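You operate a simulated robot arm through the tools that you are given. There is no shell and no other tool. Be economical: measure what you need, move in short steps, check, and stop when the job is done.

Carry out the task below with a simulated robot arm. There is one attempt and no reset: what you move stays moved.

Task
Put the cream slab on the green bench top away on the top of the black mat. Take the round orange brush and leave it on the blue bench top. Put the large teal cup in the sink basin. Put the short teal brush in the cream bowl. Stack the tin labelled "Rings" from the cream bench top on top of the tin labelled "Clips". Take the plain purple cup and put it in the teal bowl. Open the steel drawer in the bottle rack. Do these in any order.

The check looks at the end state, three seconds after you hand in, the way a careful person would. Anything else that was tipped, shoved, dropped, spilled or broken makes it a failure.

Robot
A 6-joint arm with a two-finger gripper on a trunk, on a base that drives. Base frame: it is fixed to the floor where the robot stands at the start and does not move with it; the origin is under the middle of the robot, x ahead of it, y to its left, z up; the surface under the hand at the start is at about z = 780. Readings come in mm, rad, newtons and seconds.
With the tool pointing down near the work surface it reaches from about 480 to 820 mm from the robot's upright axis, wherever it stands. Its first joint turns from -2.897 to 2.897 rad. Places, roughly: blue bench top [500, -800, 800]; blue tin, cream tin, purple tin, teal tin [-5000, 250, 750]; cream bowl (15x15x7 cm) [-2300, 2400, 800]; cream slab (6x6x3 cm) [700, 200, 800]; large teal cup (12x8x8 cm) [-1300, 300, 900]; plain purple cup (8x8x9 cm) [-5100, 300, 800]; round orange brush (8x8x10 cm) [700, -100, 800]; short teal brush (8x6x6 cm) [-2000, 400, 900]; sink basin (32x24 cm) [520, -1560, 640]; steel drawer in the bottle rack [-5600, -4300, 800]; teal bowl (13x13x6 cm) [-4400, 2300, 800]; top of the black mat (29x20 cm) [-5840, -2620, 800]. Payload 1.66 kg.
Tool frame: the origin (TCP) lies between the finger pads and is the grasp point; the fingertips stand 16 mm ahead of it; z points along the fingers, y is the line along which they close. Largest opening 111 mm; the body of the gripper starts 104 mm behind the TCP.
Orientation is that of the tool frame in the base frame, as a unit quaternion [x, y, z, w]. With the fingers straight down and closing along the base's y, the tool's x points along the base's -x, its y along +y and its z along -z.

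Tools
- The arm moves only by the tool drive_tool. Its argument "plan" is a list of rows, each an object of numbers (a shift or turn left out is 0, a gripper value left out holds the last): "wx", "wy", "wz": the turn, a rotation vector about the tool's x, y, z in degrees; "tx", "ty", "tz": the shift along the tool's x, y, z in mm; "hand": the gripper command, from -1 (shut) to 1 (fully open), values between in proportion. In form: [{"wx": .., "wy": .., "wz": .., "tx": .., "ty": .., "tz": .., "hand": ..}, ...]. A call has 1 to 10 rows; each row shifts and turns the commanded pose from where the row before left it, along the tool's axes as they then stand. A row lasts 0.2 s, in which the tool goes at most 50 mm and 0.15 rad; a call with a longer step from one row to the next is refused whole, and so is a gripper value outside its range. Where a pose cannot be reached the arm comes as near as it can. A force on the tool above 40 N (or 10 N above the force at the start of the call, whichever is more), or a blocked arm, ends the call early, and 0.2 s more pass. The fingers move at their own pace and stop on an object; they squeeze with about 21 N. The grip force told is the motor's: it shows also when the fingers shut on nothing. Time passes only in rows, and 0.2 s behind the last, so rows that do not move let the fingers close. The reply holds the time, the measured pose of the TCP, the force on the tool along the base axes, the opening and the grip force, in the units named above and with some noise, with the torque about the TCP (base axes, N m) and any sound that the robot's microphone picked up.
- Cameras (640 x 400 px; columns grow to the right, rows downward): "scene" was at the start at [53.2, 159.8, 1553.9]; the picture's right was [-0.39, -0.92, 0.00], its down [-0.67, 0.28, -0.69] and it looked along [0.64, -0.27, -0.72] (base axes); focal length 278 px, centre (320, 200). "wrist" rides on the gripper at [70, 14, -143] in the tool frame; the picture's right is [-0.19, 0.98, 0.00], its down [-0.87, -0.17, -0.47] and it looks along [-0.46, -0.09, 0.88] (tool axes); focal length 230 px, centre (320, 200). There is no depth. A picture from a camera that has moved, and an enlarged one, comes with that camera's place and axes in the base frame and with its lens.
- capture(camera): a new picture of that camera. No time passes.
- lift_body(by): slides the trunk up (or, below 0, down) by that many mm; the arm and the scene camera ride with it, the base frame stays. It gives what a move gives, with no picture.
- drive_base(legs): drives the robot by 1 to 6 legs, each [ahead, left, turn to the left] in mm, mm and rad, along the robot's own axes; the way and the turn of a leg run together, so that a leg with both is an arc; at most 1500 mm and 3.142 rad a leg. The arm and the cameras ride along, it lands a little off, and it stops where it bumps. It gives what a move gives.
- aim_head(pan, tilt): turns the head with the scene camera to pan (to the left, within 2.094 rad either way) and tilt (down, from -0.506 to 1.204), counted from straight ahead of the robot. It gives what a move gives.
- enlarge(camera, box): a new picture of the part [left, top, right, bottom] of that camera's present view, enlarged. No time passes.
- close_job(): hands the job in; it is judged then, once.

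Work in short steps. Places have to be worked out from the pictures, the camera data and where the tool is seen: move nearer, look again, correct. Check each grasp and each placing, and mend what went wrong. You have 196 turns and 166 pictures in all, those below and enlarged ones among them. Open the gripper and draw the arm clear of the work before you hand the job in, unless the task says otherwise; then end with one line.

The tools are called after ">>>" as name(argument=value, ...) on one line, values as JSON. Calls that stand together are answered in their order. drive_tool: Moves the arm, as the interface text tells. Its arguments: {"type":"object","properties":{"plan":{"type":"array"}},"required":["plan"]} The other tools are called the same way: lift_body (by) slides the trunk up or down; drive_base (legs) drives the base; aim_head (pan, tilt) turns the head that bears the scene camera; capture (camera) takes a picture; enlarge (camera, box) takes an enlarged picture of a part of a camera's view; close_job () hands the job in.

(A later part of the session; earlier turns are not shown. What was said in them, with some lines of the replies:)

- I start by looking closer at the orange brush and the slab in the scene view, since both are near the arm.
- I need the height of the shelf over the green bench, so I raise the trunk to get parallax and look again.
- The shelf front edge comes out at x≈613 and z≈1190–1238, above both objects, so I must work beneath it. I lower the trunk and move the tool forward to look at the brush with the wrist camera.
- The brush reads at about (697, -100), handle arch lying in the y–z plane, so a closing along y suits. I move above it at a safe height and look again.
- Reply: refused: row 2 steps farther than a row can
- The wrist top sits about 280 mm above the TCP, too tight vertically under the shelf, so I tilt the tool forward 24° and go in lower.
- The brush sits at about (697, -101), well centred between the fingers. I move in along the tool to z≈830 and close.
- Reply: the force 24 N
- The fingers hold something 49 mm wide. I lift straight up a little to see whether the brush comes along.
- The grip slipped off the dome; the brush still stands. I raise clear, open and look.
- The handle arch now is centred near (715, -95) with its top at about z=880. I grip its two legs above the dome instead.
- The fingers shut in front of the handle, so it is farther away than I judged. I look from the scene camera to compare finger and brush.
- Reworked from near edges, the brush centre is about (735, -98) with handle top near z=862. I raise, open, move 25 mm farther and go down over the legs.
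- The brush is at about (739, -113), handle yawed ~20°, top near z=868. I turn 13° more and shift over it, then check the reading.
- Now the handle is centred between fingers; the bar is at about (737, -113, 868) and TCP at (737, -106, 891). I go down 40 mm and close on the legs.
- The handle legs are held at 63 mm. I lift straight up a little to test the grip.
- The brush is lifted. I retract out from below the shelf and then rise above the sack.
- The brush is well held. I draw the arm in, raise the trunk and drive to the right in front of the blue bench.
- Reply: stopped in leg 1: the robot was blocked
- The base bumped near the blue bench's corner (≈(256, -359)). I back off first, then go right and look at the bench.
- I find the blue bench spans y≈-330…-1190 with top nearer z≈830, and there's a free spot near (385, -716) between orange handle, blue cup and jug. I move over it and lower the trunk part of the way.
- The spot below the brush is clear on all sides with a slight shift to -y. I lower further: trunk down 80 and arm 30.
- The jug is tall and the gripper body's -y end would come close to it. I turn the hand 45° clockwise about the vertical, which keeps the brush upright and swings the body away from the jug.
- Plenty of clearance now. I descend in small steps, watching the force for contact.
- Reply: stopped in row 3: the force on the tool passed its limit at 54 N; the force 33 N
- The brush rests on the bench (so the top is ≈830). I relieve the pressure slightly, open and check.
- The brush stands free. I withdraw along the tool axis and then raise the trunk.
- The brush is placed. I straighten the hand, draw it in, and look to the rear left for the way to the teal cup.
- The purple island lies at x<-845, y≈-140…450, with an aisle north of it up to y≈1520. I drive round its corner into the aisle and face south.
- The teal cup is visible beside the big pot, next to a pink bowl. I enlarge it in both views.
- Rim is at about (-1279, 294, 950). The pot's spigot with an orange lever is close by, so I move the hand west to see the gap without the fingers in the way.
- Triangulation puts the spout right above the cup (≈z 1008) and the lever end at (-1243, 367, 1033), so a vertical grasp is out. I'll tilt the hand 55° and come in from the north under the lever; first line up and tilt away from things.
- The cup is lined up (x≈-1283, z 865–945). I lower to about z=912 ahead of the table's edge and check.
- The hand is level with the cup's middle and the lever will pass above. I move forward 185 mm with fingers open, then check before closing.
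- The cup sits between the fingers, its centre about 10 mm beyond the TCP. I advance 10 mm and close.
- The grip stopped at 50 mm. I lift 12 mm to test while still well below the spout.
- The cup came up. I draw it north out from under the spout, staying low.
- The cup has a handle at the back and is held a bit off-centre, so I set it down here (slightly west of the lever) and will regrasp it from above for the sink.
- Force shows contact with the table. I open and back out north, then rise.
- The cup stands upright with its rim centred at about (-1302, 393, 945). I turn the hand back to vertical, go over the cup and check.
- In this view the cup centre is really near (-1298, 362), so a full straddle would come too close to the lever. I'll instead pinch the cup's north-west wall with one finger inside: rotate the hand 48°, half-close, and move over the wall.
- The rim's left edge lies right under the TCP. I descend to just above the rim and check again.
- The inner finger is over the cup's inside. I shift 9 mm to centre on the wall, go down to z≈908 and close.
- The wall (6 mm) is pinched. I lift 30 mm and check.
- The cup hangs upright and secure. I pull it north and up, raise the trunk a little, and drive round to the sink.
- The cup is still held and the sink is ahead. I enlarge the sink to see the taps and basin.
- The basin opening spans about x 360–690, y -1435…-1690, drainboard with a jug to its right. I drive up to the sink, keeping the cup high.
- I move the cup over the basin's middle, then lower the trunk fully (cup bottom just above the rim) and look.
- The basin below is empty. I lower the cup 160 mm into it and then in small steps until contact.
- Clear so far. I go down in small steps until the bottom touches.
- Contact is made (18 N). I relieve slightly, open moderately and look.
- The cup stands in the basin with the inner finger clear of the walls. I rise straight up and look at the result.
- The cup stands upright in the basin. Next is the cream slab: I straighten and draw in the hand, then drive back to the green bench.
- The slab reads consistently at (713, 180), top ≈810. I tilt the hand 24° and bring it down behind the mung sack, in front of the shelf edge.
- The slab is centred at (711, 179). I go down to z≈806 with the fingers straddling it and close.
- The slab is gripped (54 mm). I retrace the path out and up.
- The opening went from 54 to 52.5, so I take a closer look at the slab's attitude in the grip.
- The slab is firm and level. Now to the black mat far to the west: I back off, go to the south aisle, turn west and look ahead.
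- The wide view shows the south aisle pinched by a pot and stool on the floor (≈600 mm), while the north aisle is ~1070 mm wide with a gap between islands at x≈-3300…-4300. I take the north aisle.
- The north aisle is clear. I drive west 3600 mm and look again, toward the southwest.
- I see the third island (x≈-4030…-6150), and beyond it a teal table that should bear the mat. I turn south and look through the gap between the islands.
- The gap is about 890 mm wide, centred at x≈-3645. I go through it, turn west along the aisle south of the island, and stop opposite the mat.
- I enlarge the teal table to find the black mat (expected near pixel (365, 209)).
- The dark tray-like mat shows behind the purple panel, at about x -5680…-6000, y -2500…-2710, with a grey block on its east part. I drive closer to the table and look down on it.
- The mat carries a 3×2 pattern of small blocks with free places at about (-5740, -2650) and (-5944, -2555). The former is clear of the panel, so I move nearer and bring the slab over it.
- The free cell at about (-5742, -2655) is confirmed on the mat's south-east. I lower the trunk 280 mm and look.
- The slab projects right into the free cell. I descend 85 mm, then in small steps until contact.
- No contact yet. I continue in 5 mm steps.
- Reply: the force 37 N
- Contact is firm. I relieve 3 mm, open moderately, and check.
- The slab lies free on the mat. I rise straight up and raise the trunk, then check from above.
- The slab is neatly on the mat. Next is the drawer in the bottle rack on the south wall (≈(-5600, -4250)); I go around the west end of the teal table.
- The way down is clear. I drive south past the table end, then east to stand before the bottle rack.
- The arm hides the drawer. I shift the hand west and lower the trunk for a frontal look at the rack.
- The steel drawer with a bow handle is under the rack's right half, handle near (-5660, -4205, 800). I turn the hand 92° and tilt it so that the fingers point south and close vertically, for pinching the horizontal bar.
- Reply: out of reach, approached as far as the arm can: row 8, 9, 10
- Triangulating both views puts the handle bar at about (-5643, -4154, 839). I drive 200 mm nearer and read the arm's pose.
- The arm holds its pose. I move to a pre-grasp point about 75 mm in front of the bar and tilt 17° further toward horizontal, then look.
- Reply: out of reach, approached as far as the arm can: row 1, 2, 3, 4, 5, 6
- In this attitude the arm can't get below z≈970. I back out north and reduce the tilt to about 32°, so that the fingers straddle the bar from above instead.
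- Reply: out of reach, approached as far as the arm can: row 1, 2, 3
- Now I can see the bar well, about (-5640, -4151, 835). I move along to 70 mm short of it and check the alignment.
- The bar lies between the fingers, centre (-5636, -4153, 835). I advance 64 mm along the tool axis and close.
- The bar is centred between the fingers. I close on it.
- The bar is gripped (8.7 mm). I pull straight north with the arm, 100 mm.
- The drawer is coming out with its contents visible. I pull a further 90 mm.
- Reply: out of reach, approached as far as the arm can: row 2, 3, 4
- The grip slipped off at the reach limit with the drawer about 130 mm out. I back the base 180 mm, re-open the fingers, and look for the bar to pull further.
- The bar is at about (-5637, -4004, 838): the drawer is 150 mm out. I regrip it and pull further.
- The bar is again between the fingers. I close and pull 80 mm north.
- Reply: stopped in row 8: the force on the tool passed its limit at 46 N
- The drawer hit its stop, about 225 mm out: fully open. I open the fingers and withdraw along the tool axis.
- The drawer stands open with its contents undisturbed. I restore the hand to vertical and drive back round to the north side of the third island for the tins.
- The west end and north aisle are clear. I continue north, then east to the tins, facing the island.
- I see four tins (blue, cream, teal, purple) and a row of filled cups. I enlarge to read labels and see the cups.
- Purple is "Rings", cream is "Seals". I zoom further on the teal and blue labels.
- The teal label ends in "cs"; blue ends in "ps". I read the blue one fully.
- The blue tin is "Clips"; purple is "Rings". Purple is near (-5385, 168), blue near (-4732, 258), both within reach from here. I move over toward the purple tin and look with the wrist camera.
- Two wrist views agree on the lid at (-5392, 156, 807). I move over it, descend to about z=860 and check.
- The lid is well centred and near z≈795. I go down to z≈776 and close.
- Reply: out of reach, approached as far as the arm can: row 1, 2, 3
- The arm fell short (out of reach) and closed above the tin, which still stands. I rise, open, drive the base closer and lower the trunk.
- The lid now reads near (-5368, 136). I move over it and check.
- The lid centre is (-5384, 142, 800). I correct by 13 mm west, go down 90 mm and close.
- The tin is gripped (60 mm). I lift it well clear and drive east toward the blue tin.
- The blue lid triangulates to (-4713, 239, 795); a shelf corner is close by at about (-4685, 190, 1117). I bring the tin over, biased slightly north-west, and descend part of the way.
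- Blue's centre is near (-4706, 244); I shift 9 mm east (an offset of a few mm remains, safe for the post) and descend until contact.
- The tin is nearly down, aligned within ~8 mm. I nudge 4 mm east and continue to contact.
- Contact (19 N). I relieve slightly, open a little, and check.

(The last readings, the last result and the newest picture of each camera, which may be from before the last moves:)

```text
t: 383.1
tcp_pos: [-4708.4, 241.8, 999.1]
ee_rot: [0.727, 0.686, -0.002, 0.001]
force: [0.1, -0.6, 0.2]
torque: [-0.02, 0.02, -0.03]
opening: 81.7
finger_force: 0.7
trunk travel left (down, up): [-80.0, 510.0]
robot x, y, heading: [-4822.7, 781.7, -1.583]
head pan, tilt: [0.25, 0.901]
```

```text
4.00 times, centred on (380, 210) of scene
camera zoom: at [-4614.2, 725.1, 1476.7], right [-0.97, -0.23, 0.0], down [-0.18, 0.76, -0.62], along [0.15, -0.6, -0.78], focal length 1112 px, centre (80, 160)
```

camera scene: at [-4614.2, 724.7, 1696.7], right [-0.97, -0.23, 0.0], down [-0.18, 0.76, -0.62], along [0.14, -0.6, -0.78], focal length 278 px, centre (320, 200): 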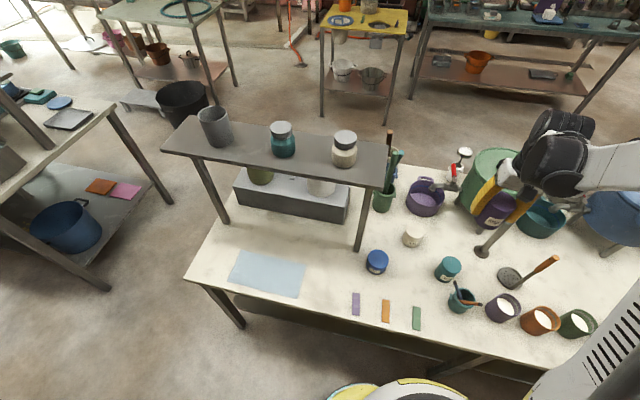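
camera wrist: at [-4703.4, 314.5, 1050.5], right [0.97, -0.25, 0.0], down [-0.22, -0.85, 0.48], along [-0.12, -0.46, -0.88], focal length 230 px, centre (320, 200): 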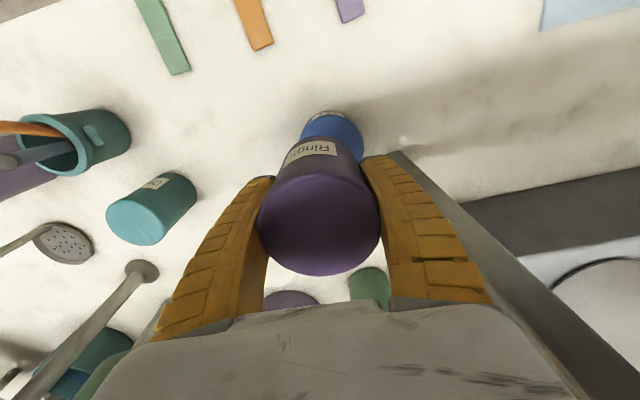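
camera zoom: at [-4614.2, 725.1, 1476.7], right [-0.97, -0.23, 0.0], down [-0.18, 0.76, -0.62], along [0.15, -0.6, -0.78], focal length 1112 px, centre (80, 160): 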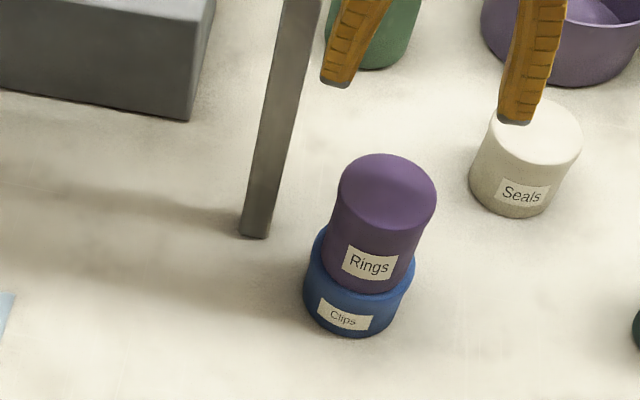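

The stack stands neatly. Next the purple cup near (-5110, 315), rim ≈830, with close neighbours east and west; I turn the hand 90° to close north–south and move over it.

>>> drive_base(legs=[[0, -210, 0]])

>>> drive_tool(plan=[{"wz": 8.3, "hand": 1}, {"wz": 8.3}, {"wz": 8.3}, {"wz": 8.3}, {"wz": 8.3}, {"wz": 8.3}, {"wz": 8.3}, {"wz": 8.3}, {"wz": 8.3}, {"wz": 8.3}])

>>> drive_tool(plan=[{"wz": 7}, {"tx": -45}, {"tx": -45}, {"tx": -45}, {"tx": -45, "ty": -15}, {}])

>>> capture(camera="wrist")

```text
t: 384.7
tcp_pos: [-4916.1, 245.4, 998.6]
ee_rot: [0.729, 0.685, -0.001, 0.001]
force: [0.5, -0.6, 0.1]
torque: [0.01, -0.01, 0.02]
opening: 81.7
finger_force: 1.0
trunk travel left (down, up): [-80.0, 510.0]
robot x, y, heading: [-5024.1, 783.7, -1.591]
head pan, tilt: [0.25, 0.901]
```

```text
t: 386.9
tcp_pos: [-4915.8, 245.8, 997.6]
ee_rot: [1.0, 0.029, 0.0, 0.003]
force: [-0.3, 0.5, 1.1]
torque: [0.0, 0.02, -0.04]
opening: 111.1
finger_force: 0.0
trunk travel left (down, up): [-80.0, 510.0]
robot x, y, heading: [-5022.8, 781.5, -1.587]
head pan, tilt: [0.25, 0.901]
```

```text
t: 388.3
tcp_pos: [-5093.6, 273.2, 997.1]
ee_rot: [1.0, -0.031, 0.001, 0.002]
force: [-0.2, 0.3, -0.4]
torque: [-0.01, -0.02, -0.01]
opening: 110.8
finger_force: 0.0
trunk travel left (down, up): [-80.0, 510.0]
robot x, y, heading: [-5022.1, 781.7, -1.589]
head pan, tilt: [0.25, 0.901]
```

```text
29 pictures are left
camera wrist: at [-5025.8, 255.8, 1138.9], right [-0.25, -0.97, 0.0], down [-0.85, 0.22, 0.47], along [-0.46, 0.11, -0.88], focal length 230 px, centre (320, 200)
```

wrist: 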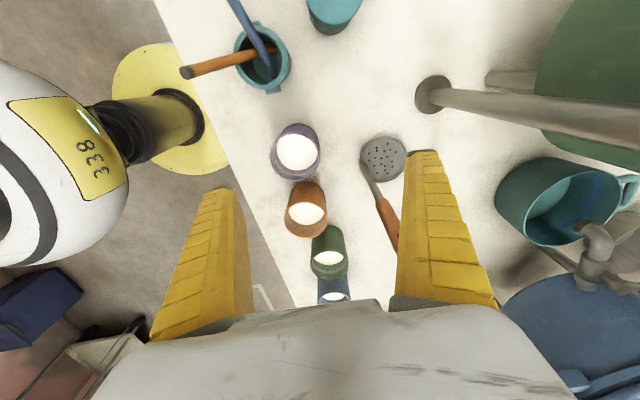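

The cup's rim centre is (-5108, 311). I move over it, descend to z≈872 and check.

>>> drive_tool(plan=[{"tx": -17, "ty": -37}, {"tz": 45}, {"tz": 45}, {"tz": 35}, {}])

>>> capture(camera="wrist")

```text
t: 389.5
tcp_pos: [-5106.7, 309.9, 870.7]
ee_rot: [1.0, -0.031, 0.0, 0.002]
force: [-0.4, -0.7, 0.2]
torque: [0.01, -0.03, 0.02]
opening: 110.8
finger_force: 0.1
trunk travel left (down, up): [-80.0, 510.0]
robot x, y, heading: [-5023.5, 782.7, -1.585]
head pan, tilt: [0.25, 0.901]
```

```text
28 pictures are left
camera wrist: at [-5037.5, 291.9, 1012.8], right [-0.25, -0.97, 0.0], down [-0.85, 0.22, 0.47], along [-0.46, 0.11, -0.88], focal length 230 px, centre (320, 200)
```

wrist: 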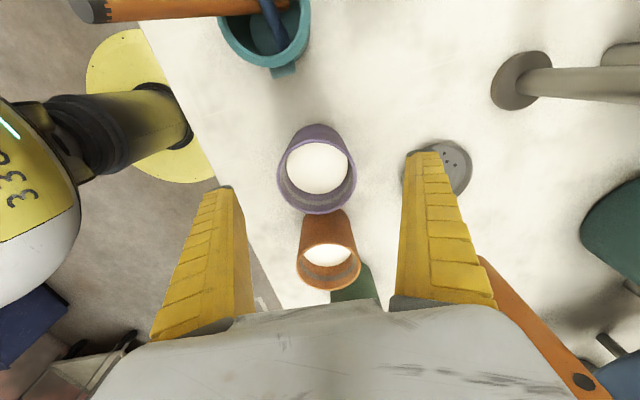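

Well centred. I descend 66 mm and close on the cup.

>>> drive_tool(plan=[{"tx": -4, "ty": -2, "tz": 20}, {"tz": 26}, {"tz": 20}, {}, {"hand": -1}, {"hand": -1}, {"hand": -1}])

```text
t: 391.1
tcp_pos: [-5113.2, 309.3, 804.9]
ee_rot: [0.999, -0.032, -0.001, 0.002]
force: [0.5, 0.3, 0.1]
torque: [0.0, 0.02, 0.0]
opening: 66.0
finger_force: 21.2
trunk travel left (down, up): [-80.0, 510.0]
robot x, y, heading: [-5027.2, 785.3, -1.591]
head pan, tilt: [0.25, 0.901]
```

The cup is held at 66 mm. I lift it smoothly and straight up, then check.

>>> drive_tool(plan=[{"tz": -12}, {"tz": -25}, {"tz": -30}, {"tz": -30}, {"tz": -30}, {"tz": -25}, {"tz": -15}, {}])

>>> lift_body(by=120)

>>> capture(camera="wrist")

```text
t: 392.9
tcp_pos: [-5113.3, 313.1, 973.4]
ee_rot: [0.999, -0.032, 0.0, 0.002]
force: [-0.7, 0.5, -2.6]
torque: [0.0, -0.03, -0.02]
opening: 65.7
finger_force: 21.4
trunk travel left (down, up): [-80.0, 510.0]
robot x, y, heading: [-5025.9, 783.9, -1.588]
head pan, tilt: [0.25, 0.901]
```

```text
t: 394.4
tcp_pos: [-5112.5, 311.6, 1092.5]
ee_rot: [0.999, -0.032, 0.0, 0.001]
force: [0.3, -0.4, -1.5]
torque: [0.0, -0.01, 0.01]
opening: 65.5
finger_force: 21.5
trunk travel left (down, up): [-200.0, 390.0]
robot x, y, heading: [-5023.7, 784.3, -1.593]
head pan, tilt: [0.25, 0.901]
```

```text
27 pictures are left
camera wrist: at [-5043.4, 294.9, 1235.3], right [-0.25, -0.97, 0.0], down [-0.85, 0.22, 0.47], along [-0.46, 0.11, -0.88], focal length 230 px, centre (320, 200)
```

wrist: 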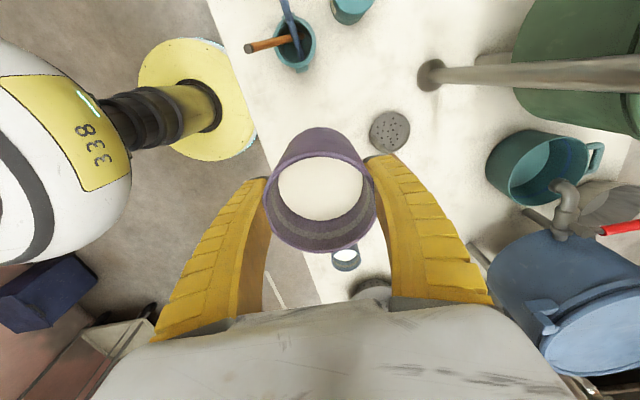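

The cup hangs upright with its contents level. I back off, turn round to face north, and go to the bench with the teal bowl.

>>> drive_base(legs=[[-250, 0, 0], [0, 0, 3.14], [0, -560, 0], [350, 0, 0]])

>>> aim_head(pan=-0.1, tilt=0.75)

>>> capture(camera="scene")

```text
t: 408.4
tcp_pos: [-4382.3, 1860.7, 1093.0]
ee_rot: [0.019, 1.0, 0.002, 0.0]
force: [-0.1, -0.3, -2.1]
torque: [-0.06, 0.0, -0.02]
opening: 65.3
finger_force: 21.2
trunk travel left (down, up): [-200.0, 390.0]
robot x, y, heading: [-4458.9, 1387.1, 1.572]
head pan, tilt: [0.25, 0.901]
```

```text
t: 409.2
tcp_pos: [-4382.7, 1859.3, 1093.8]
ee_rot: [0.018, 1.0, 0.001, -0.001]
force: [0.1, -0.2, -1.3]
torque: [0.01, -0.01, 0.0]
opening: 65.6
finger_force: 20.8
trunk travel left (down, up): [-200.0, 390.0]
robot x, y, heading: [-4457.0, 1389.5, 1.58]
head pan, tilt: [-0.099, 0.75]
```

```text
26 pictures are left
camera scene: at [-4640.9, 1450.1, 1608.6], right [1.0, -0.09, 0.0], down [-0.06, -0.68, -0.73], along [0.07, 0.73, -0.68], focal length 278 px, centre (320, 200)
```

scene: 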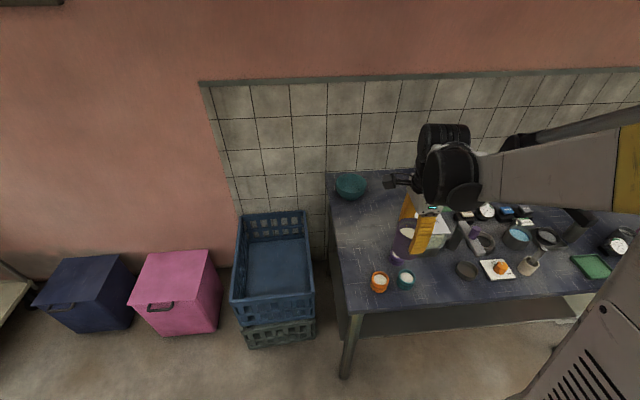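

The teal bowl is at about (-4420, 2365), near the bench's west end. A bench leg is near (-4500, 1840), so I shift east before driving in, and look again.

>>> drive_base(legs=[[0, -260, -0.01], [245, 0, 0]])

>>> drive_tool(plan=[{"tx": 40, "ty": 16}, {"tx": 40, "ty": 16}, {"tx": 40, "ty": 16}, {"tx": 40, "ty": 16}, {"tx": 40, "ty": 16}, {}])

>>> capture(camera="wrist")

>>> capture(camera="scene")

```text
t: 412.5
tcp_pos: [-4116.1, 2104.2, 1093.2]
ee_rot: [0.026, 1.0, 0.002, 0.001]
force: [0.6, -0.2, -2.3]
torque: [-0.05, 0.01, 0.01]
opening: 65.4
finger_force: 20.9
trunk travel left (down, up): [-200.0, 390.0]
robot x, y, heading: [-4197.2, 1631.6, 1.564]
head pan, tilt: [-0.099, 0.75]
```

```text
t: 413.9
tcp_pos: [-4308.1, 2192.0, 1096.4]
ee_rot: [0.026, 1.0, 0.003, 0.0]
force: [-0.6, 0.4, -2.0]
torque: [-0.02, 0.0, -0.03]
opening: 65.1
finger_force: 20.8
trunk travel left (down, up): [-200.0, 390.0]
robot x, y, heading: [-4196.0, 1633.1, 1.566]
head pan, tilt: [-0.099, 0.75]
```

```text
25 pictures are left
camera wrist: at [-4377.5, 2208.8, 1237.5], right [0.24, 0.97, 0.0], down [0.86, -0.21, 0.47], along [0.46, -0.11, -0.88], focal length 230 px, centre (320, 200)
```

wrist: 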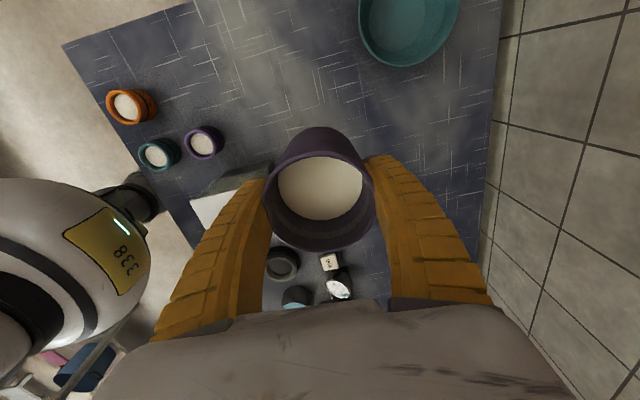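

```text
24 pictures are left
camera scene: at [-4379.7, 1697.4, 1608.6], right [0.99, -0.11, 0.0], down [-0.07, -0.68, -0.73], along [0.08, 0.73, -0.68], focal length 278 px, centre (320, 200)
```

scene: 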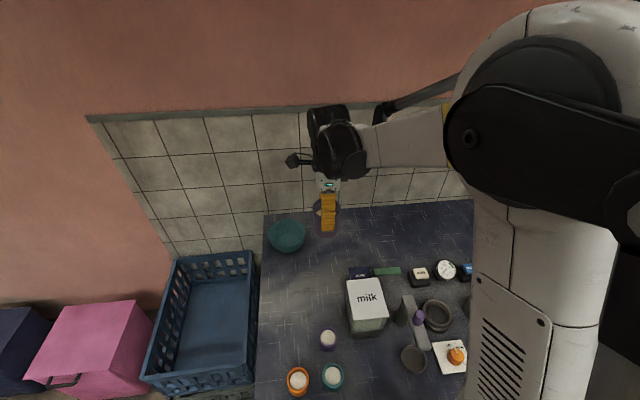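

Bowl rim centre is about (-4420, 2351, 840). I move the cup above it and lower the trunk partly.

>>> drive_tool(plan=[{"tx": 24, "ty": 30.6}, {"tx": 24, "ty": 30.6}, {"tx": 24, "ty": 30.6}, {"tx": 24, "ty": 30.6}, {"tx": 24, "ty": 30.6}, {}])

>>> lift_body(by=-120)

>>> capture(camera="wrist")

>>> enlarge(camera="scene", box=[230, 130, 390, 250])

```text
t: 415.3
tcp_pos: [-4423.0, 2351.0, 1094.2]
ee_rot: [0.026, 1.0, 0.003, 0.001]
force: [-0.8, -0.3, -2.8]
torque: [0.01, 0.03, 0.02]
opening: 65.3
finger_force: 20.8
trunk travel left (down, up): [-200.0, 390.0]
robot x, y, heading: [-4197.2, 1633.7, 1.564]
head pan, tilt: [-0.099, 0.75]
```

```text
t: 416.8
tcp_pos: [-4423.1, 2351.3, 975.6]
ee_rot: [0.026, 1.0, 0.003, 0.0]
force: [0.0, 0.1, -2.1]
torque: [0.02, 0.01, 0.0]
opening: 65.0
finger_force: 21.3
trunk travel left (down, up): [-80.0, 510.0]
robot x, y, heading: [-4199.6, 1631.1, 1.561]
head pan, tilt: [-0.099, 0.75]
```

```text
23 pictures are left
camera wrist: at [-4491.0, 2367.7, 1116.8], right [0.24, 0.97, 0.0], down [0.86, -0.21, 0.47], along [0.46, -0.11, -0.88], focal length 230 px, centre (320, 200)
```

wrist: 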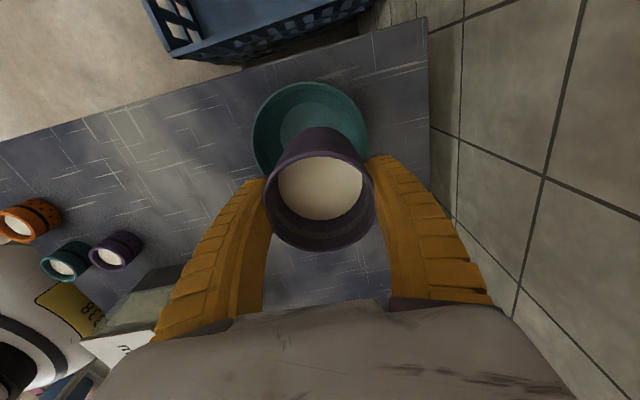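

```text
3.33 times, centred on (310, 190) of scene
camera zoom: at [-4379.9, 1697.5, 1488.7], right [0.99, -0.11, 0.0], down [-0.07, -0.68, -0.73], along [0.08, 0.73, -0.68], focal length 927 px, centre (353, 233)
```

zoom: 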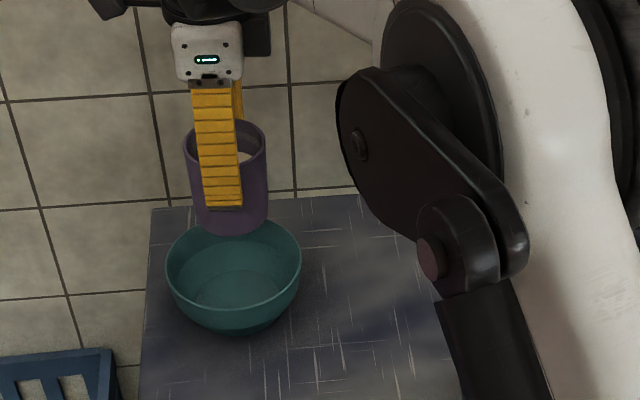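

The cup is centred over the bowl to within a few mm. I lower it gently until contact.

>>> drive_tool(plan=[{"tx": 2, "tz": 25}, {"tz": 30}, {"tz": 25}, {"tz": 15}, {"tz": 6}, {"tz": 5}, {"tz": 4}, {"tz": 4}, {"tz": 3}])

>>> enlarge(camera="scene", box=[230, 130, 390, 250])

```text
t: 418.5
tcp_pos: [-4424.8, 2352.8, 867.7]
ee_rot: [0.024, 1.0, 0.006, -0.001]
force: [1.3, 0.7, 31.4]
torque: [1.13, -0.16, 0.08]
opening: 64.6
finger_force: 21.1
trunk travel left (down, up): [-80.0, 510.0]
robot x, y, heading: [-4195.6, 1635.2, 1.559]
head pan, tilt: [-0.099, 0.75]
stopped in row 8: the force on the tool passed its limit at 45 N (the readings are from after the stop); the commanded pose is now the measured one
```

```text
3.33 times, centred on (310, 190) of scene
camera zoom: at [-4378.9, 1694.1, 1489.1], right [0.99, -0.11, 0.0], down [-0.07, -0.68, -0.73], along [0.08, 0.73, -0.68], focal length 927 px, centre (353, 233)
```

zoom: 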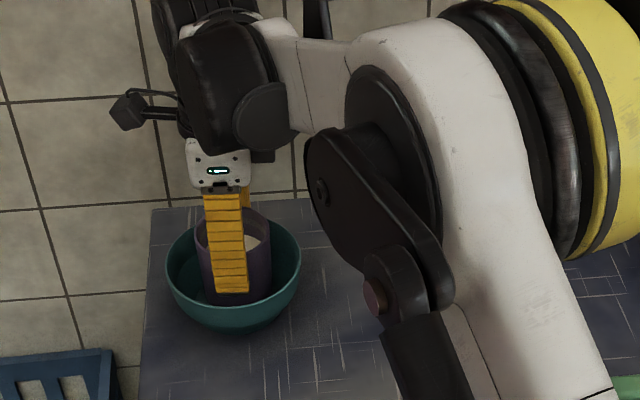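

Contact came at the cup's north edge (torque), so the cup is a bit too far north. I lift 10 mm, shift 10 mm south and lower again.

>>> drive_tool(plan=[{"tz": -10}, {"ty": -10}, {}, {"tz": 5}, {"tz": 4}, {"tz": 4}, {"tz": 3}, {"tz": 3}])

```text
t: 420.3
tcp_pos: [-4424.7, 2340.6, 857.1]
ee_rot: [0.025, 1.0, 0.004, -0.001]
force: [-0.9, -1.8, 23.8]
torque: [-0.3, -0.05, -0.01]
opening: 65.5
finger_force: 20.9
trunk travel left (down, up): [-80.0, 510.0]
robot x, y, heading: [-4196.8, 1631.3, 1.561]
head pan, tilt: [-0.099, 0.75]
```

Now it sits 10 mm lower with little torque, on the bowl's floor. I relieve the pressure and open slightly, then look.

>>> drive_tool(plan=[{"tz": -2}, {"hand": 0.35}, {}, {}])

>>> capture(camera="wrist")

```text
t: 421.3
tcp_pos: [-4426.1, 2341.6, 857.3]
ee_rot: [0.025, 1.0, 0.003, 0.0]
force: [0.6, -2.0, 0.0]
torque: [0.05, -0.01, -0.02]
opening: 71.1
finger_force: 0.1
trunk travel left (down, up): [-80.0, 510.0]
robot x, y, heading: [-4198.0, 1634.8, 1.566]
head pan, tilt: [-0.099, 0.75]
```

```text
20 pictures are left
camera wrist: at [-4494.4, 2358.3, 999.4], right [0.24, 0.97, 0.01], down [0.86, -0.21, 0.47], along [0.46, -0.11, -0.88], focal length 230 px, centre (320, 200)
```

wrist: 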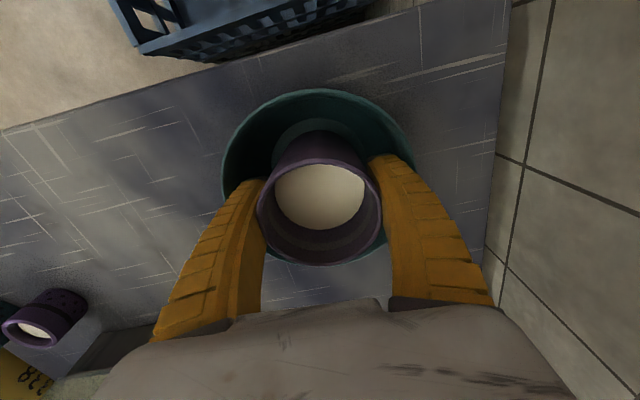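

The cup stands in the bowl. I withdraw straight up slowly and verify.

>>> drive_tool(plan=[{"tz": -5}, {"tz": -10}, {"tz": -15}, {"tz": -25}, {"tz": -40}, {"tz": -45}, {"tz": -45}, {}])

>>> capture(camera="wrist")

```text
t: 423.1
tcp_pos: [-4424.6, 2345.8, 1040.1]
ee_rot: [0.026, 1.0, 0.003, 0.0]
force: [0.3, -0.6, -0.2]
torque: [0.01, -0.03, 0.01]
opening: 76.3
finger_force: 1.4
trunk travel left (down, up): [-80.0, 510.0]
robot x, y, heading: [-4195.8, 1634.3, 1.567]
head pan, tilt: [-0.099, 0.75]
```

```text
19 pictures are left
camera wrist: at [-4493.0, 2361.9, 1183.0], right [0.24, 0.97, 0.01], down [0.86, -0.21, 0.47], along [0.46, -0.11, -0.88], focal length 230 px, centre (320, 200)
```

wrist: 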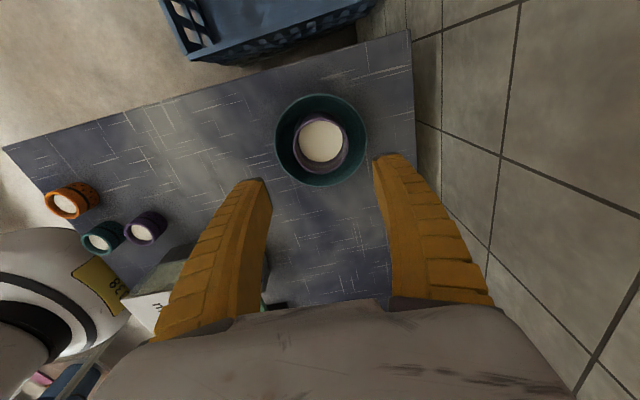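

The plain purple cup stands upright in the teal bowl. Last: the short teal brush near (-2000, 400). I draw the arm in, turn round and drive east along the aisle.

>>> drive_tool(plan=[{"tx": -28, "ty": -34}, {"tx": -28, "ty": -34}, {"tx": -28, "ty": -34}, {"tx": -28, "ty": -34}, {"tx": -28, "ty": -34}, {"tx": -28, "ty": -34}, {"hand": 1}])

>>> lift_body(by=120)

>>> drive_base(legs=[[-580, 0, 0], [0, 0, -3.14], [0, 1500, 0], [0, 640, 0]])

>>> aim_head(pan=0.0, tilt=0.8)

>>> capture(camera="scene")

```text
t: 424.7
tcp_pos: [-4265.0, 2130.4, 1042.5]
ee_rot: [0.026, 1.0, 0.003, 0.0]
force: [0.8, -0.5, 0.2]
torque: [0.02, 0.04, 0.02]
opening: 111.0
finger_force: 0.0
trunk travel left (down, up): [-80.0, 510.0]
robot x, y, heading: [-4196.6, 1632.9, 1.561]
head pan, tilt: [-0.099, 0.75]
```

```text
t: 426.2
tcp_pos: [-4265.3, 2130.9, 1161.1]
ee_rot: [0.025, 1.0, 0.004, 0.0]
force: [-0.4, -0.3, -0.2]
torque: [0.01, 0.02, -0.02]
opening: 111.0
finger_force: 0.1
trunk travel left (down, up): [-200.0, 390.0]
robot x, y, heading: [-4197.4, 1632.7, 1.56]
head pan, tilt: [-0.099, 0.75]
```

```text
t: 446.9
tcp_pos: [-1993.7, 582.5, 1162.2]
ee_rot: [1.0, -0.021, -0.001, 0.004]
force: [0.1, -0.3, 0.5]
torque: [0.02, 0.03, 0.0]
opening: 110.9
finger_force: 0.0
trunk travel left (down, up): [-200.0, 390.0]
robot x, y, heading: [-2064.9, 1083.4, -1.571]
head pan, tilt: [-0.099, 0.75]
```

```text
t: 447.6
tcp_pos: [-1994.4, 583.7, 1161.0]
ee_rot: [1.0, -0.021, 0.0, 0.004]
force: [0.0, -0.3, 0.1]
torque: [-0.02, 0.03, 0.03]
opening: 110.9
finger_force: 0.0
trunk travel left (down, up): [-200.0, 390.0]
robot x, y, heading: [-2065.6, 1080.9, -1.573]
head pan, tilt: [0.0, 0.799]
```

```text
18 pictures are left
camera scene: at [-1876.7, 1021.6, 1604.6], right [-1.0, 0.0, 0.0], down [0.0, 0.72, -0.7], along [0.0, -0.7, -0.72], focal length 278 px, centre (320, 200)
```

scene: 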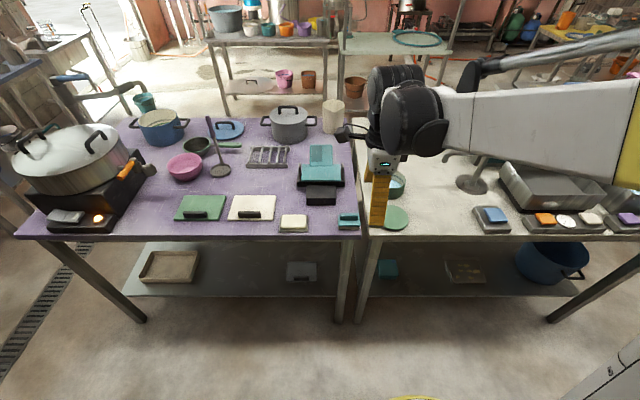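

I spot the teal brush at about (-1970, 420) on the purple table's edge. I enlarge it.

>>> enlarge(camera="scene", box=[310, 190, 400, 246])

>>> capture(camera="wrist")

```text
7.11 times, centred on (355, 218) of scene
camera zoom: at [-1876.7, 1021.6, 1604.6], right [-1.0, 0.0, 0.0], down [0.0, 0.72, -0.7], along [0.0, -0.7, -0.72], focal length 1977 px, centre (71, 72)
```

zoom: 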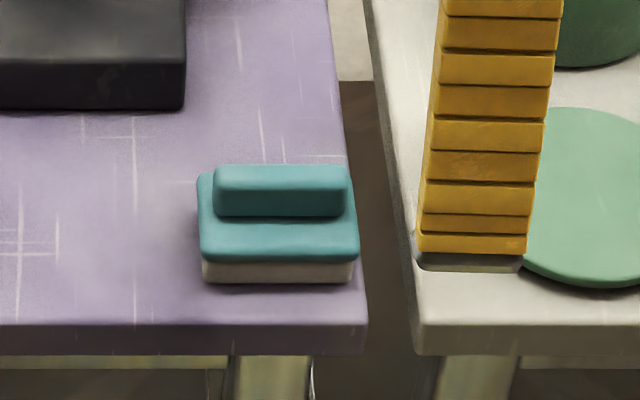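

```text
16 pictures are left
camera wrist: at [-1925.0, 567.9, 1303.5], right [-0.23, -0.97, 0.01], down [-0.86, 0.21, 0.47], along [-0.46, 0.1, -0.88], focal length 230 px, centre (320, 200)
```

wrist: 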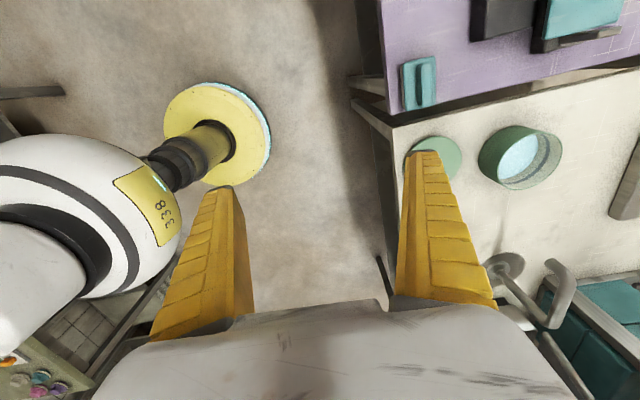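

The brush is a block with a ridge handle running east–west, centre ≈(-1971, 414), ridge top ≈915; my fingers already close north–south. I move over it and come down.

>>> drive_tool(plan=[{"tx": 7.5, "ty": 42}, {"tx": 7.5, "ty": 42}, {"tx": 7.5, "ty": 42}, {"tx": 7.5, "ty": 42}, {"hand": 0}])

>>> lift_body(by=-180)

>>> capture(camera="wrist")

```text
t: 448.8
tcp_pos: [-1970.8, 413.0, 1160.6]
ee_rot: [1.0, -0.021, 0.0, 0.004]
force: [0.1, -0.3, -1.3]
torque: [-0.01, -0.01, -0.03]
opening: 57.5
finger_force: 1.5
trunk travel left (down, up): [-200.0, 390.0]
robot x, y, heading: [-2067.8, 1081.1, -1.573]
head pan, tilt: [0.0, 0.799]
```

```text
t: 450.8
tcp_pos: [-1970.3, 412.5, 978.7]
ee_rot: [1.0, -0.021, 0.0, 0.002]
force: [0.5, 0.7, -0.3]
torque: [0.02, 0.02, 0.01]
opening: 57.7
finger_force: 1.9
trunk travel left (down, up): [-20.0, 570.0]
robot x, y, heading: [-2067.2, 1080.2, -1.571]
head pan, tilt: [0.0, 0.799]
```

```text
15 pictures are left
camera wrist: at [-1901.4, 397.6, 1121.7], right [-0.23, -0.97, 0.01], down [-0.86, 0.21, 0.47], along [-0.46, 0.1, -0.88], focal length 230 px, centre (320, 200)
```

wrist: 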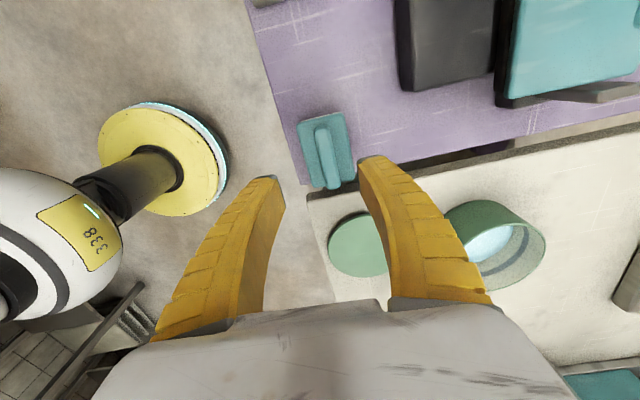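

The ridge is nearly under the TCP (5–7 mm off). I correct, descend 68 mm and close.

>>> drive_tool(plan=[{"tx": 7, "ty": 5}, {"tz": 35}, {"tz": 22}, {"tz": 6}, {"tz": 5}, {}, {"hand": -1}, {"hand": -1}, {"hand": -1}])

>>> capture(camera="wrist")

```text
t: 452.8
tcp_pos: [-1964.2, 405.7, 911.3]
ee_rot: [1.0, -0.021, -0.001, 0.004]
force: [-0.3, -1.1, 1.7]
torque: [0.0, 0.03, 0.06]
opening: 12.4
finger_force: 20.8
trunk travel left (down, up): [-20.0, 570.0]
robot x, y, heading: [-2067.3, 1082.6, -1.572]
head pan, tilt: [0.0, 0.799]
```

```text
14 pictures are left
camera wrist: at [-1894.6, 391.5, 1053.1], right [-0.23, -0.97, 0.01], down [-0.86, 0.21, 0.47], along [-0.46, 0.1, -0.88], focal length 230 px, centre (320, 200)
```

wrist: 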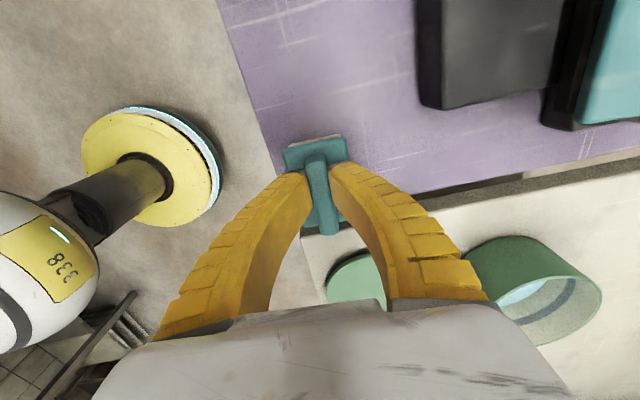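

The ridge is gripped. I lift, draw in, raise the trunk, check and then turn to the north bench with the cream bowl.

>>> drive_tool(plan=[{"tz": -20}, {"tz": -40}, {"tz": -40}, {"tz": -40}, {"ty": -40}, {"ty": -40}, {"ty": -40}, {"ty": -40}, {"ty": -30}, {}])

>>> lift_body(by=120)

>>> drive_base(legs=[[0, 0, 3.14], [330, 230, 0]])

>>> aim_head(pan=0.0, tilt=0.75)

>>> capture(camera="scene")

```text
t: 455.0
tcp_pos: [-1955.3, 597.8, 1050.9]
ee_rot: [1.0, -0.02, 0.0, 0.004]
force: [-0.4, 0.0, -1.2]
torque: [-0.03, -0.01, -0.03]
opening: 11.1
finger_force: 21.0
trunk travel left (down, up): [-20.0, 570.0]
robot x, y, heading: [-2071.5, 1082.4, -1.572]
head pan, tilt: [0.0, 0.799]
```

```text
t: 456.5
tcp_pos: [-1956.7, 596.3, 1169.6]
ee_rot: [1.0, -0.021, -0.001, 0.005]
force: [0.1, -0.6, -0.5]
torque: [-0.01, 0.0, 0.02]
opening: 11.2
finger_force: 21.5
trunk travel left (down, up): [-140.0, 450.0]
robot x, y, heading: [-2063.9, 1084.0, -1.57]
head pan, tilt: [0.0, 0.799]
```

```text
t: 466.3
tcp_pos: [-2398.7, 1892.5, 1169.8]
ee_rot: [0.026, 1.0, 0.004, 0.001]
force: [-0.2, 0.7, 0.1]
torque: [-0.04, -0.03, -0.01]
opening: 11.5
finger_force: 20.9
trunk travel left (down, up): [-140.0, 450.0]
robot x, y, heading: [-2292.4, 1408.8, 1.567]
head pan, tilt: [0.0, 0.799]
```

```text
t: 466.9
tcp_pos: [-2398.8, 1891.1, 1169.1]
ee_rot: [0.025, 1.0, 0.003, 0.001]
force: [0.0, -1.1, -1.0]
torque: [0.0, 0.02, -0.04]
opening: 11.6
finger_force: 20.8
trunk travel left (down, up): [-140.0, 450.0]
robot x, y, heading: [-2291.8, 1407.8, 1.56]
head pan, tilt: [0.0, 0.75]
```

```text
13 pictures are left
camera scene: at [-2482.0, 1472.9, 1548.6], right [1.0, -0.01, 0.0], down [-0.01, -0.68, -0.73], along [0.01, 0.73, -0.68], focal length 278 px, centre (320, 200)
```

scene: 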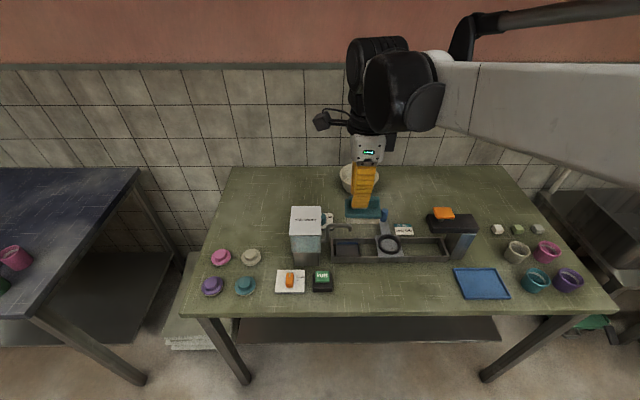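

The cream bowl is behind the brush at about (-2326, 2367). I drive in 235 mm and look with the wrist camera.

>>> drive_base(legs=[[235, 0, 0]])

>>> capture(camera="wrist")

>>> capture(camera="scene")

```text
t: 468.6
tcp_pos: [-2400.0, 2119.6, 1168.6]
ee_rot: [0.021, 1.0, 0.004, 0.0]
force: [0.4, 0.4, -1.1]
torque: [-0.04, 0.03, -0.03]
opening: 11.8
finger_force: 20.9
trunk travel left (down, up): [-140.0, 450.0]
robot x, y, heading: [-2289.4, 1638.8, 1.574]
head pan, tilt: [0.0, 0.75]
```

```text
12 pictures are left
camera wrist: at [-2468.7, 2134.0, 1312.0], right [0.23, 0.97, 0.01], down [0.86, -0.21, 0.47], along [0.46, -0.1, -0.88], focal length 230 px, centre (320, 200)
```

wrist: 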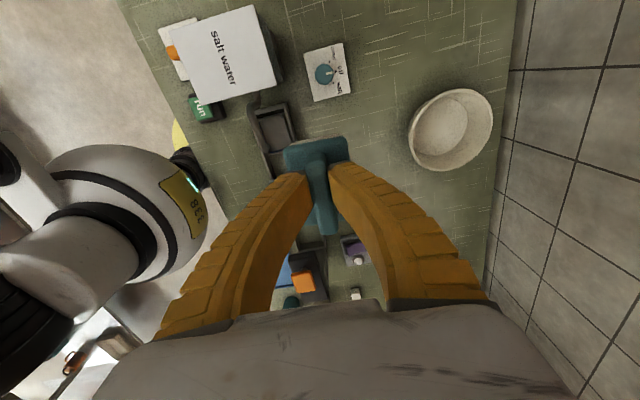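

```text
11 pictures are left
camera scene: at [-2481.2, 1699.9, 1548.5], right [1.0, 0.0, 0.0], down [0.0, -0.68, -0.73], along [0.0, 0.73, -0.68], focal length 278 px, centre (320, 200)
```

scene: 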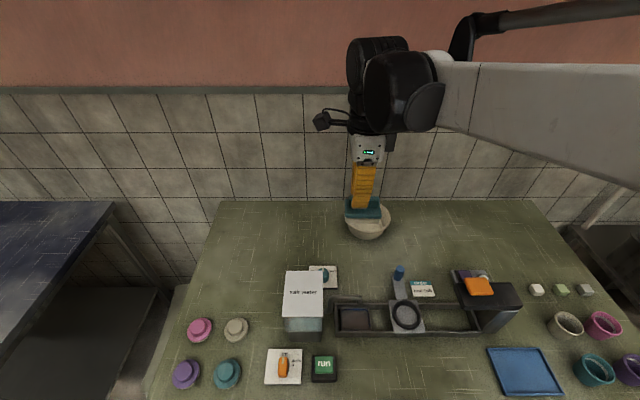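

Both views agree on the bowl at (-2307, 2404), rim ≈800. I move the brush over it and lower the trunk.

>>> drive_tool(plan=[{"tx": -11.6, "ty": 41}, {"tx": -11.6, "ty": 41}, {"tx": -11.6, "ty": 41}, {"tx": -11.6, "ty": 41}, {"tx": -11.6, "ty": 41}, {"tx": -11.6, "ty": 41}, {"tx": -11.6, "ty": 41}, {}])

>>> lift_body(by=-140)

>>> drive_tool(plan=[{"tz": 40}, {"tz": 40}, {"tz": 35}, {}])

>>> capture(camera="wrist")

```text
t: 470.4
tcp_pos: [-2305.7, 2401.2, 1170.5]
ee_rot: [0.022, 1.0, 0.004, 0.0]
force: [0.1, 0.0, -0.7]
torque: [0.01, 0.0, 0.04]
opening: 11.2
finger_force: 20.9
trunk travel left (down, up): [-140.0, 450.0]
robot x, y, heading: [-2288.1, 1635.3, 1.573]
head pan, tilt: [0.0, 0.75]
```

```text
t: 472.1
tcp_pos: [-2306.0, 2401.7, 1030.7]
ee_rot: [0.021, 1.0, 0.003, 0.0]
force: [0.2, 0.3, -1.3]
torque: [0.02, 0.02, 0.0]
opening: 11.5
finger_force: 20.8
trunk travel left (down, up): [0.0, 590.0]
robot x, y, heading: [-2287.9, 1634.7, 1.566]
head pan, tilt: [0.0, 0.75]
```

```text
t: 473.1
tcp_pos: [-2306.2, 2402.7, 917.7]
ee_rot: [0.022, 1.0, 0.005, 0.0]
force: [0.1, -1.1, 11.7]
torque: [0.02, -0.31, 0.02]
opening: 16.9
finger_force: 20.8
trunk travel left (down, up): [0.0, 590.0]
robot x, y, heading: [-2288.9, 1636.1, 1.563]
head pan, tilt: [0.0, 0.75]
```

```text
10 pictures are left
camera wrist: at [-2375.4, 2418.6, 1059.8], right [0.23, 0.97, 0.01], down [0.86, -0.21, 0.47], along [0.46, -0.1, -0.88], focal length 230 px, centre (320, 200)
```

wrist: 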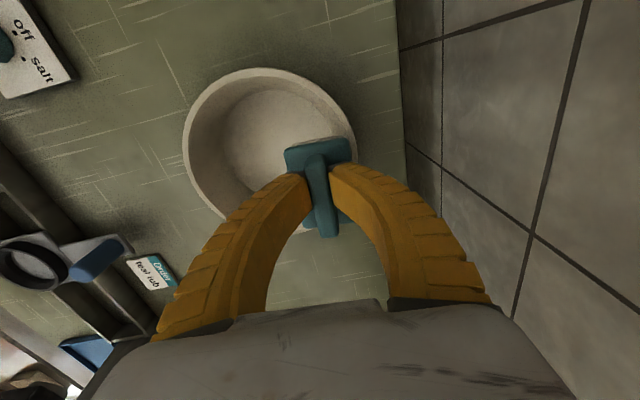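

The brush touched the bowl's rim: the rim is higher (≈868), so the bowl's centre is really near (-2330, 2364). I lift at once, shift by (-24, -38), and look.

>>> drive_tool(plan=[{"tz": -20}, {"tz": -25}, {"tx": 11, "ty": -20}, {"tx": 11, "ty": -19}, {}])

>>> capture(camera="wrist")

>>> enlarge(camera="scene", box=[290, 140, 450, 250])

```text
t: 474.3
tcp_pos: [-2332.1, 2362.9, 961.9]
ee_rot: [0.022, 1.0, 0.003, 0.0]
force: [-1.3, 0.0, -1.5]
torque: [-0.01, 0.04, 0.0]
opening: 11.5
finger_force: 20.5
trunk travel left (down, up): [0.0, 590.0]
robot x, y, heading: [-2291.4, 1633.6, 1.57]
head pan, tilt: [0.0, 0.75]
```

```text
9 pictures are left
camera wrist: at [-2399.5, 2378.0, 1103.3], right [0.23, 0.97, 0.01], down [0.86, -0.21, 0.47], along [0.46, -0.1, -0.88], focal length 230 px, centre (320, 200)
```

wrist: 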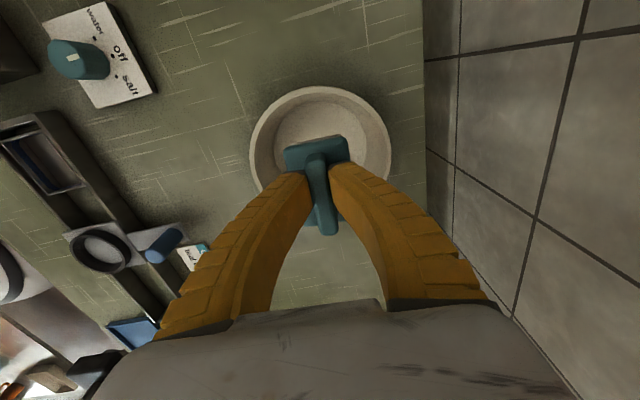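

```text
3.64 times, centred on (370, 195) of scene
camera zoom: at [-2481.2, 1698.9, 1408.6], right [1.0, 0.0, 0.0], down [0.0, -0.68, -0.73], along [0.0, 0.73, -0.68], focal length 1011 px, centre (138, 218)
```

zoom: 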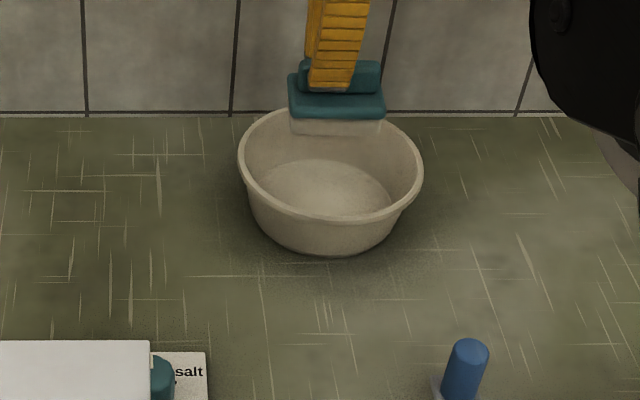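

Now the brush projects right onto the bowl's middle. I lower it gently until it touches the bowl's floor.

>>> drive_tool(plan=[{"tx": 5, "tz": 30}, {"tz": 30}, {"tz": 20}, {"tz": 10}, {"tz": 7}, {"tz": 5}, {"tz": 4}, {"tz": 4}])

```text
t: 476.1
tcp_pos: [-2337.3, 2364.6, 851.6]
ee_rot: [0.022, 1.0, 0.004, -0.001]
force: [-0.1, 6.6, 19.5]
torque: [0.05, 0.25, -0.06]
opening: 27.4
finger_force: 21.4
trunk travel left (down, up): [0.0, 590.0]
robot x, y, heading: [-2292.0, 1635.9, 1.573]
head pan, tilt: [0.0, 0.75]
```

It is down (19 N). I relieve, open moderately, and look.

>>> drive_tool(plan=[{"tz": -3}, {"hand": -0.05}, {}, {}])

>>> capture(camera="wrist")

```text
t: 477.1
tcp_pos: [-2335.4, 2366.5, 853.6]
ee_rot: [0.021, 1.0, 0.003, 0.0]
force: [0.1, 0.6, 0.4]
torque: [-0.01, 0.01, 0.02]
opening: 55.1
finger_force: 1.5
trunk travel left (down, up): [0.0, 590.0]
robot x, y, heading: [-2294.7, 1632.1, 1.566]
head pan, tilt: [0.0, 0.75]
```

```text
7 pictures are left
camera wrist: at [-2404.3, 2380.8, 995.2], right [0.23, 0.97, 0.01], down [0.86, -0.21, 0.47], along [0.46, -0.1, -0.88], focal length 230 px, centre (320, 200)
```

wrist: 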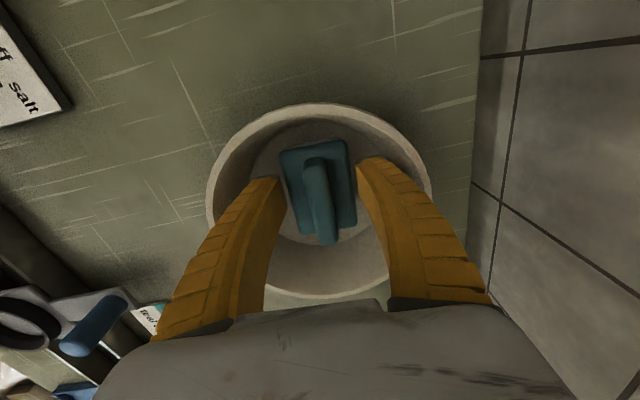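

The brush lies flat in the cream bowl and is released. I withdraw straight up, draw the arm in and take a last look.

>>> drive_tool(plan=[{"tz": -15}, {"tz": -30}, {"tz": -40}, {"tz": -45}, {"tz": -45}, {"tz": -45}, {}])

>>> lift_body(by=100)

>>> drive_base(legs=[[-300, 0, 0]])

>>> capture(camera="scene")

```text
t: 478.7
tcp_pos: [-2335.0, 2365.3, 1072.6]
ee_rot: [0.023, 1.0, 0.004, 0.0]
force: [-0.3, -0.5, -0.1]
torque: [-0.01, 0.02, -0.02]
opening: 55.0
finger_force: 1.1
trunk travel left (down, up): [0.0, 590.0]
robot x, y, heading: [-2292.8, 1636.1, 1.569]
head pan, tilt: [0.0, 0.75]
```

```text
t: 480.1
tcp_pos: [-2334.8, 2364.7, 1170.6]
ee_rot: [0.021, 1.0, 0.003, 0.0]
force: [0.2, -0.3, 0.0]
torque: [0.02, 0.02, -0.01]
opening: 54.9
finger_force: 1.7
trunk travel left (down, up): [-100.0, 490.0]
robot x, y, heading: [-2289.4, 1632.6, 1.568]
head pan, tilt: [0.0, 0.75]
```

```text
t: 482.1
tcp_pos: [-2338.3, 2068.3, 1172.2]
ee_rot: [0.02, 1.0, 0.003, 0.0]
force: [-0.8, -0.3, -0.5]
torque: [0.01, 0.0, 0.0]
opening: 54.5
finger_force: 1.8
trunk travel left (down, up): [-100.0, 490.0]
robot x, y, heading: [-2289.2, 1337.8, 1.572]
head pan, tilt: [0.0, 0.75]
```

```text
6 pictures are left
camera scene: at [-2481.5, 1401.6, 1508.7], right [1.0, 0.0, 0.0], down [0.0, -0.68, -0.73], along [0.0, 0.73, -0.68], focal length 278 px, centre (320, 200)
```

scene: 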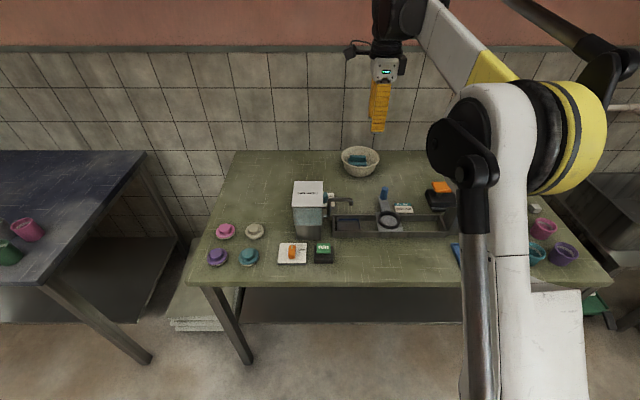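

The brush lies in the upright cream bowl and everything else is in order. I open the gripper fully and draw the arm in, then hand in.

>>> drive_tool(plan=[{"hand": 1}, {"ty": -40}, {"ty": -40}, {"ty": -40}, {"ty": -40}, {}])

>>> close_job()

```text
t: 483.5
tcp_pos: [-2346.8, 1911.3, 1167.7]
ee_rot: [0.02, 1.0, 0.003, 0.0]
force: [0.0, 0.8, -0.8]
torque: [0.0, 0.01, 0.03]
opening: 110.7
finger_force: 0.0
trunk travel left (down, up): [-100.0, 490.0]
robot x, y, heading: [-2287.2, 1333.4, 1.573]
head pan, tilt: [0.0, 0.75]
```

```text
The job is handed in.
```

All seven tasks are done: the slab, brushes, cups and tins are in their places and the steel drawer is open, and I handed the job in with the gripper open and the arm drawn clear.
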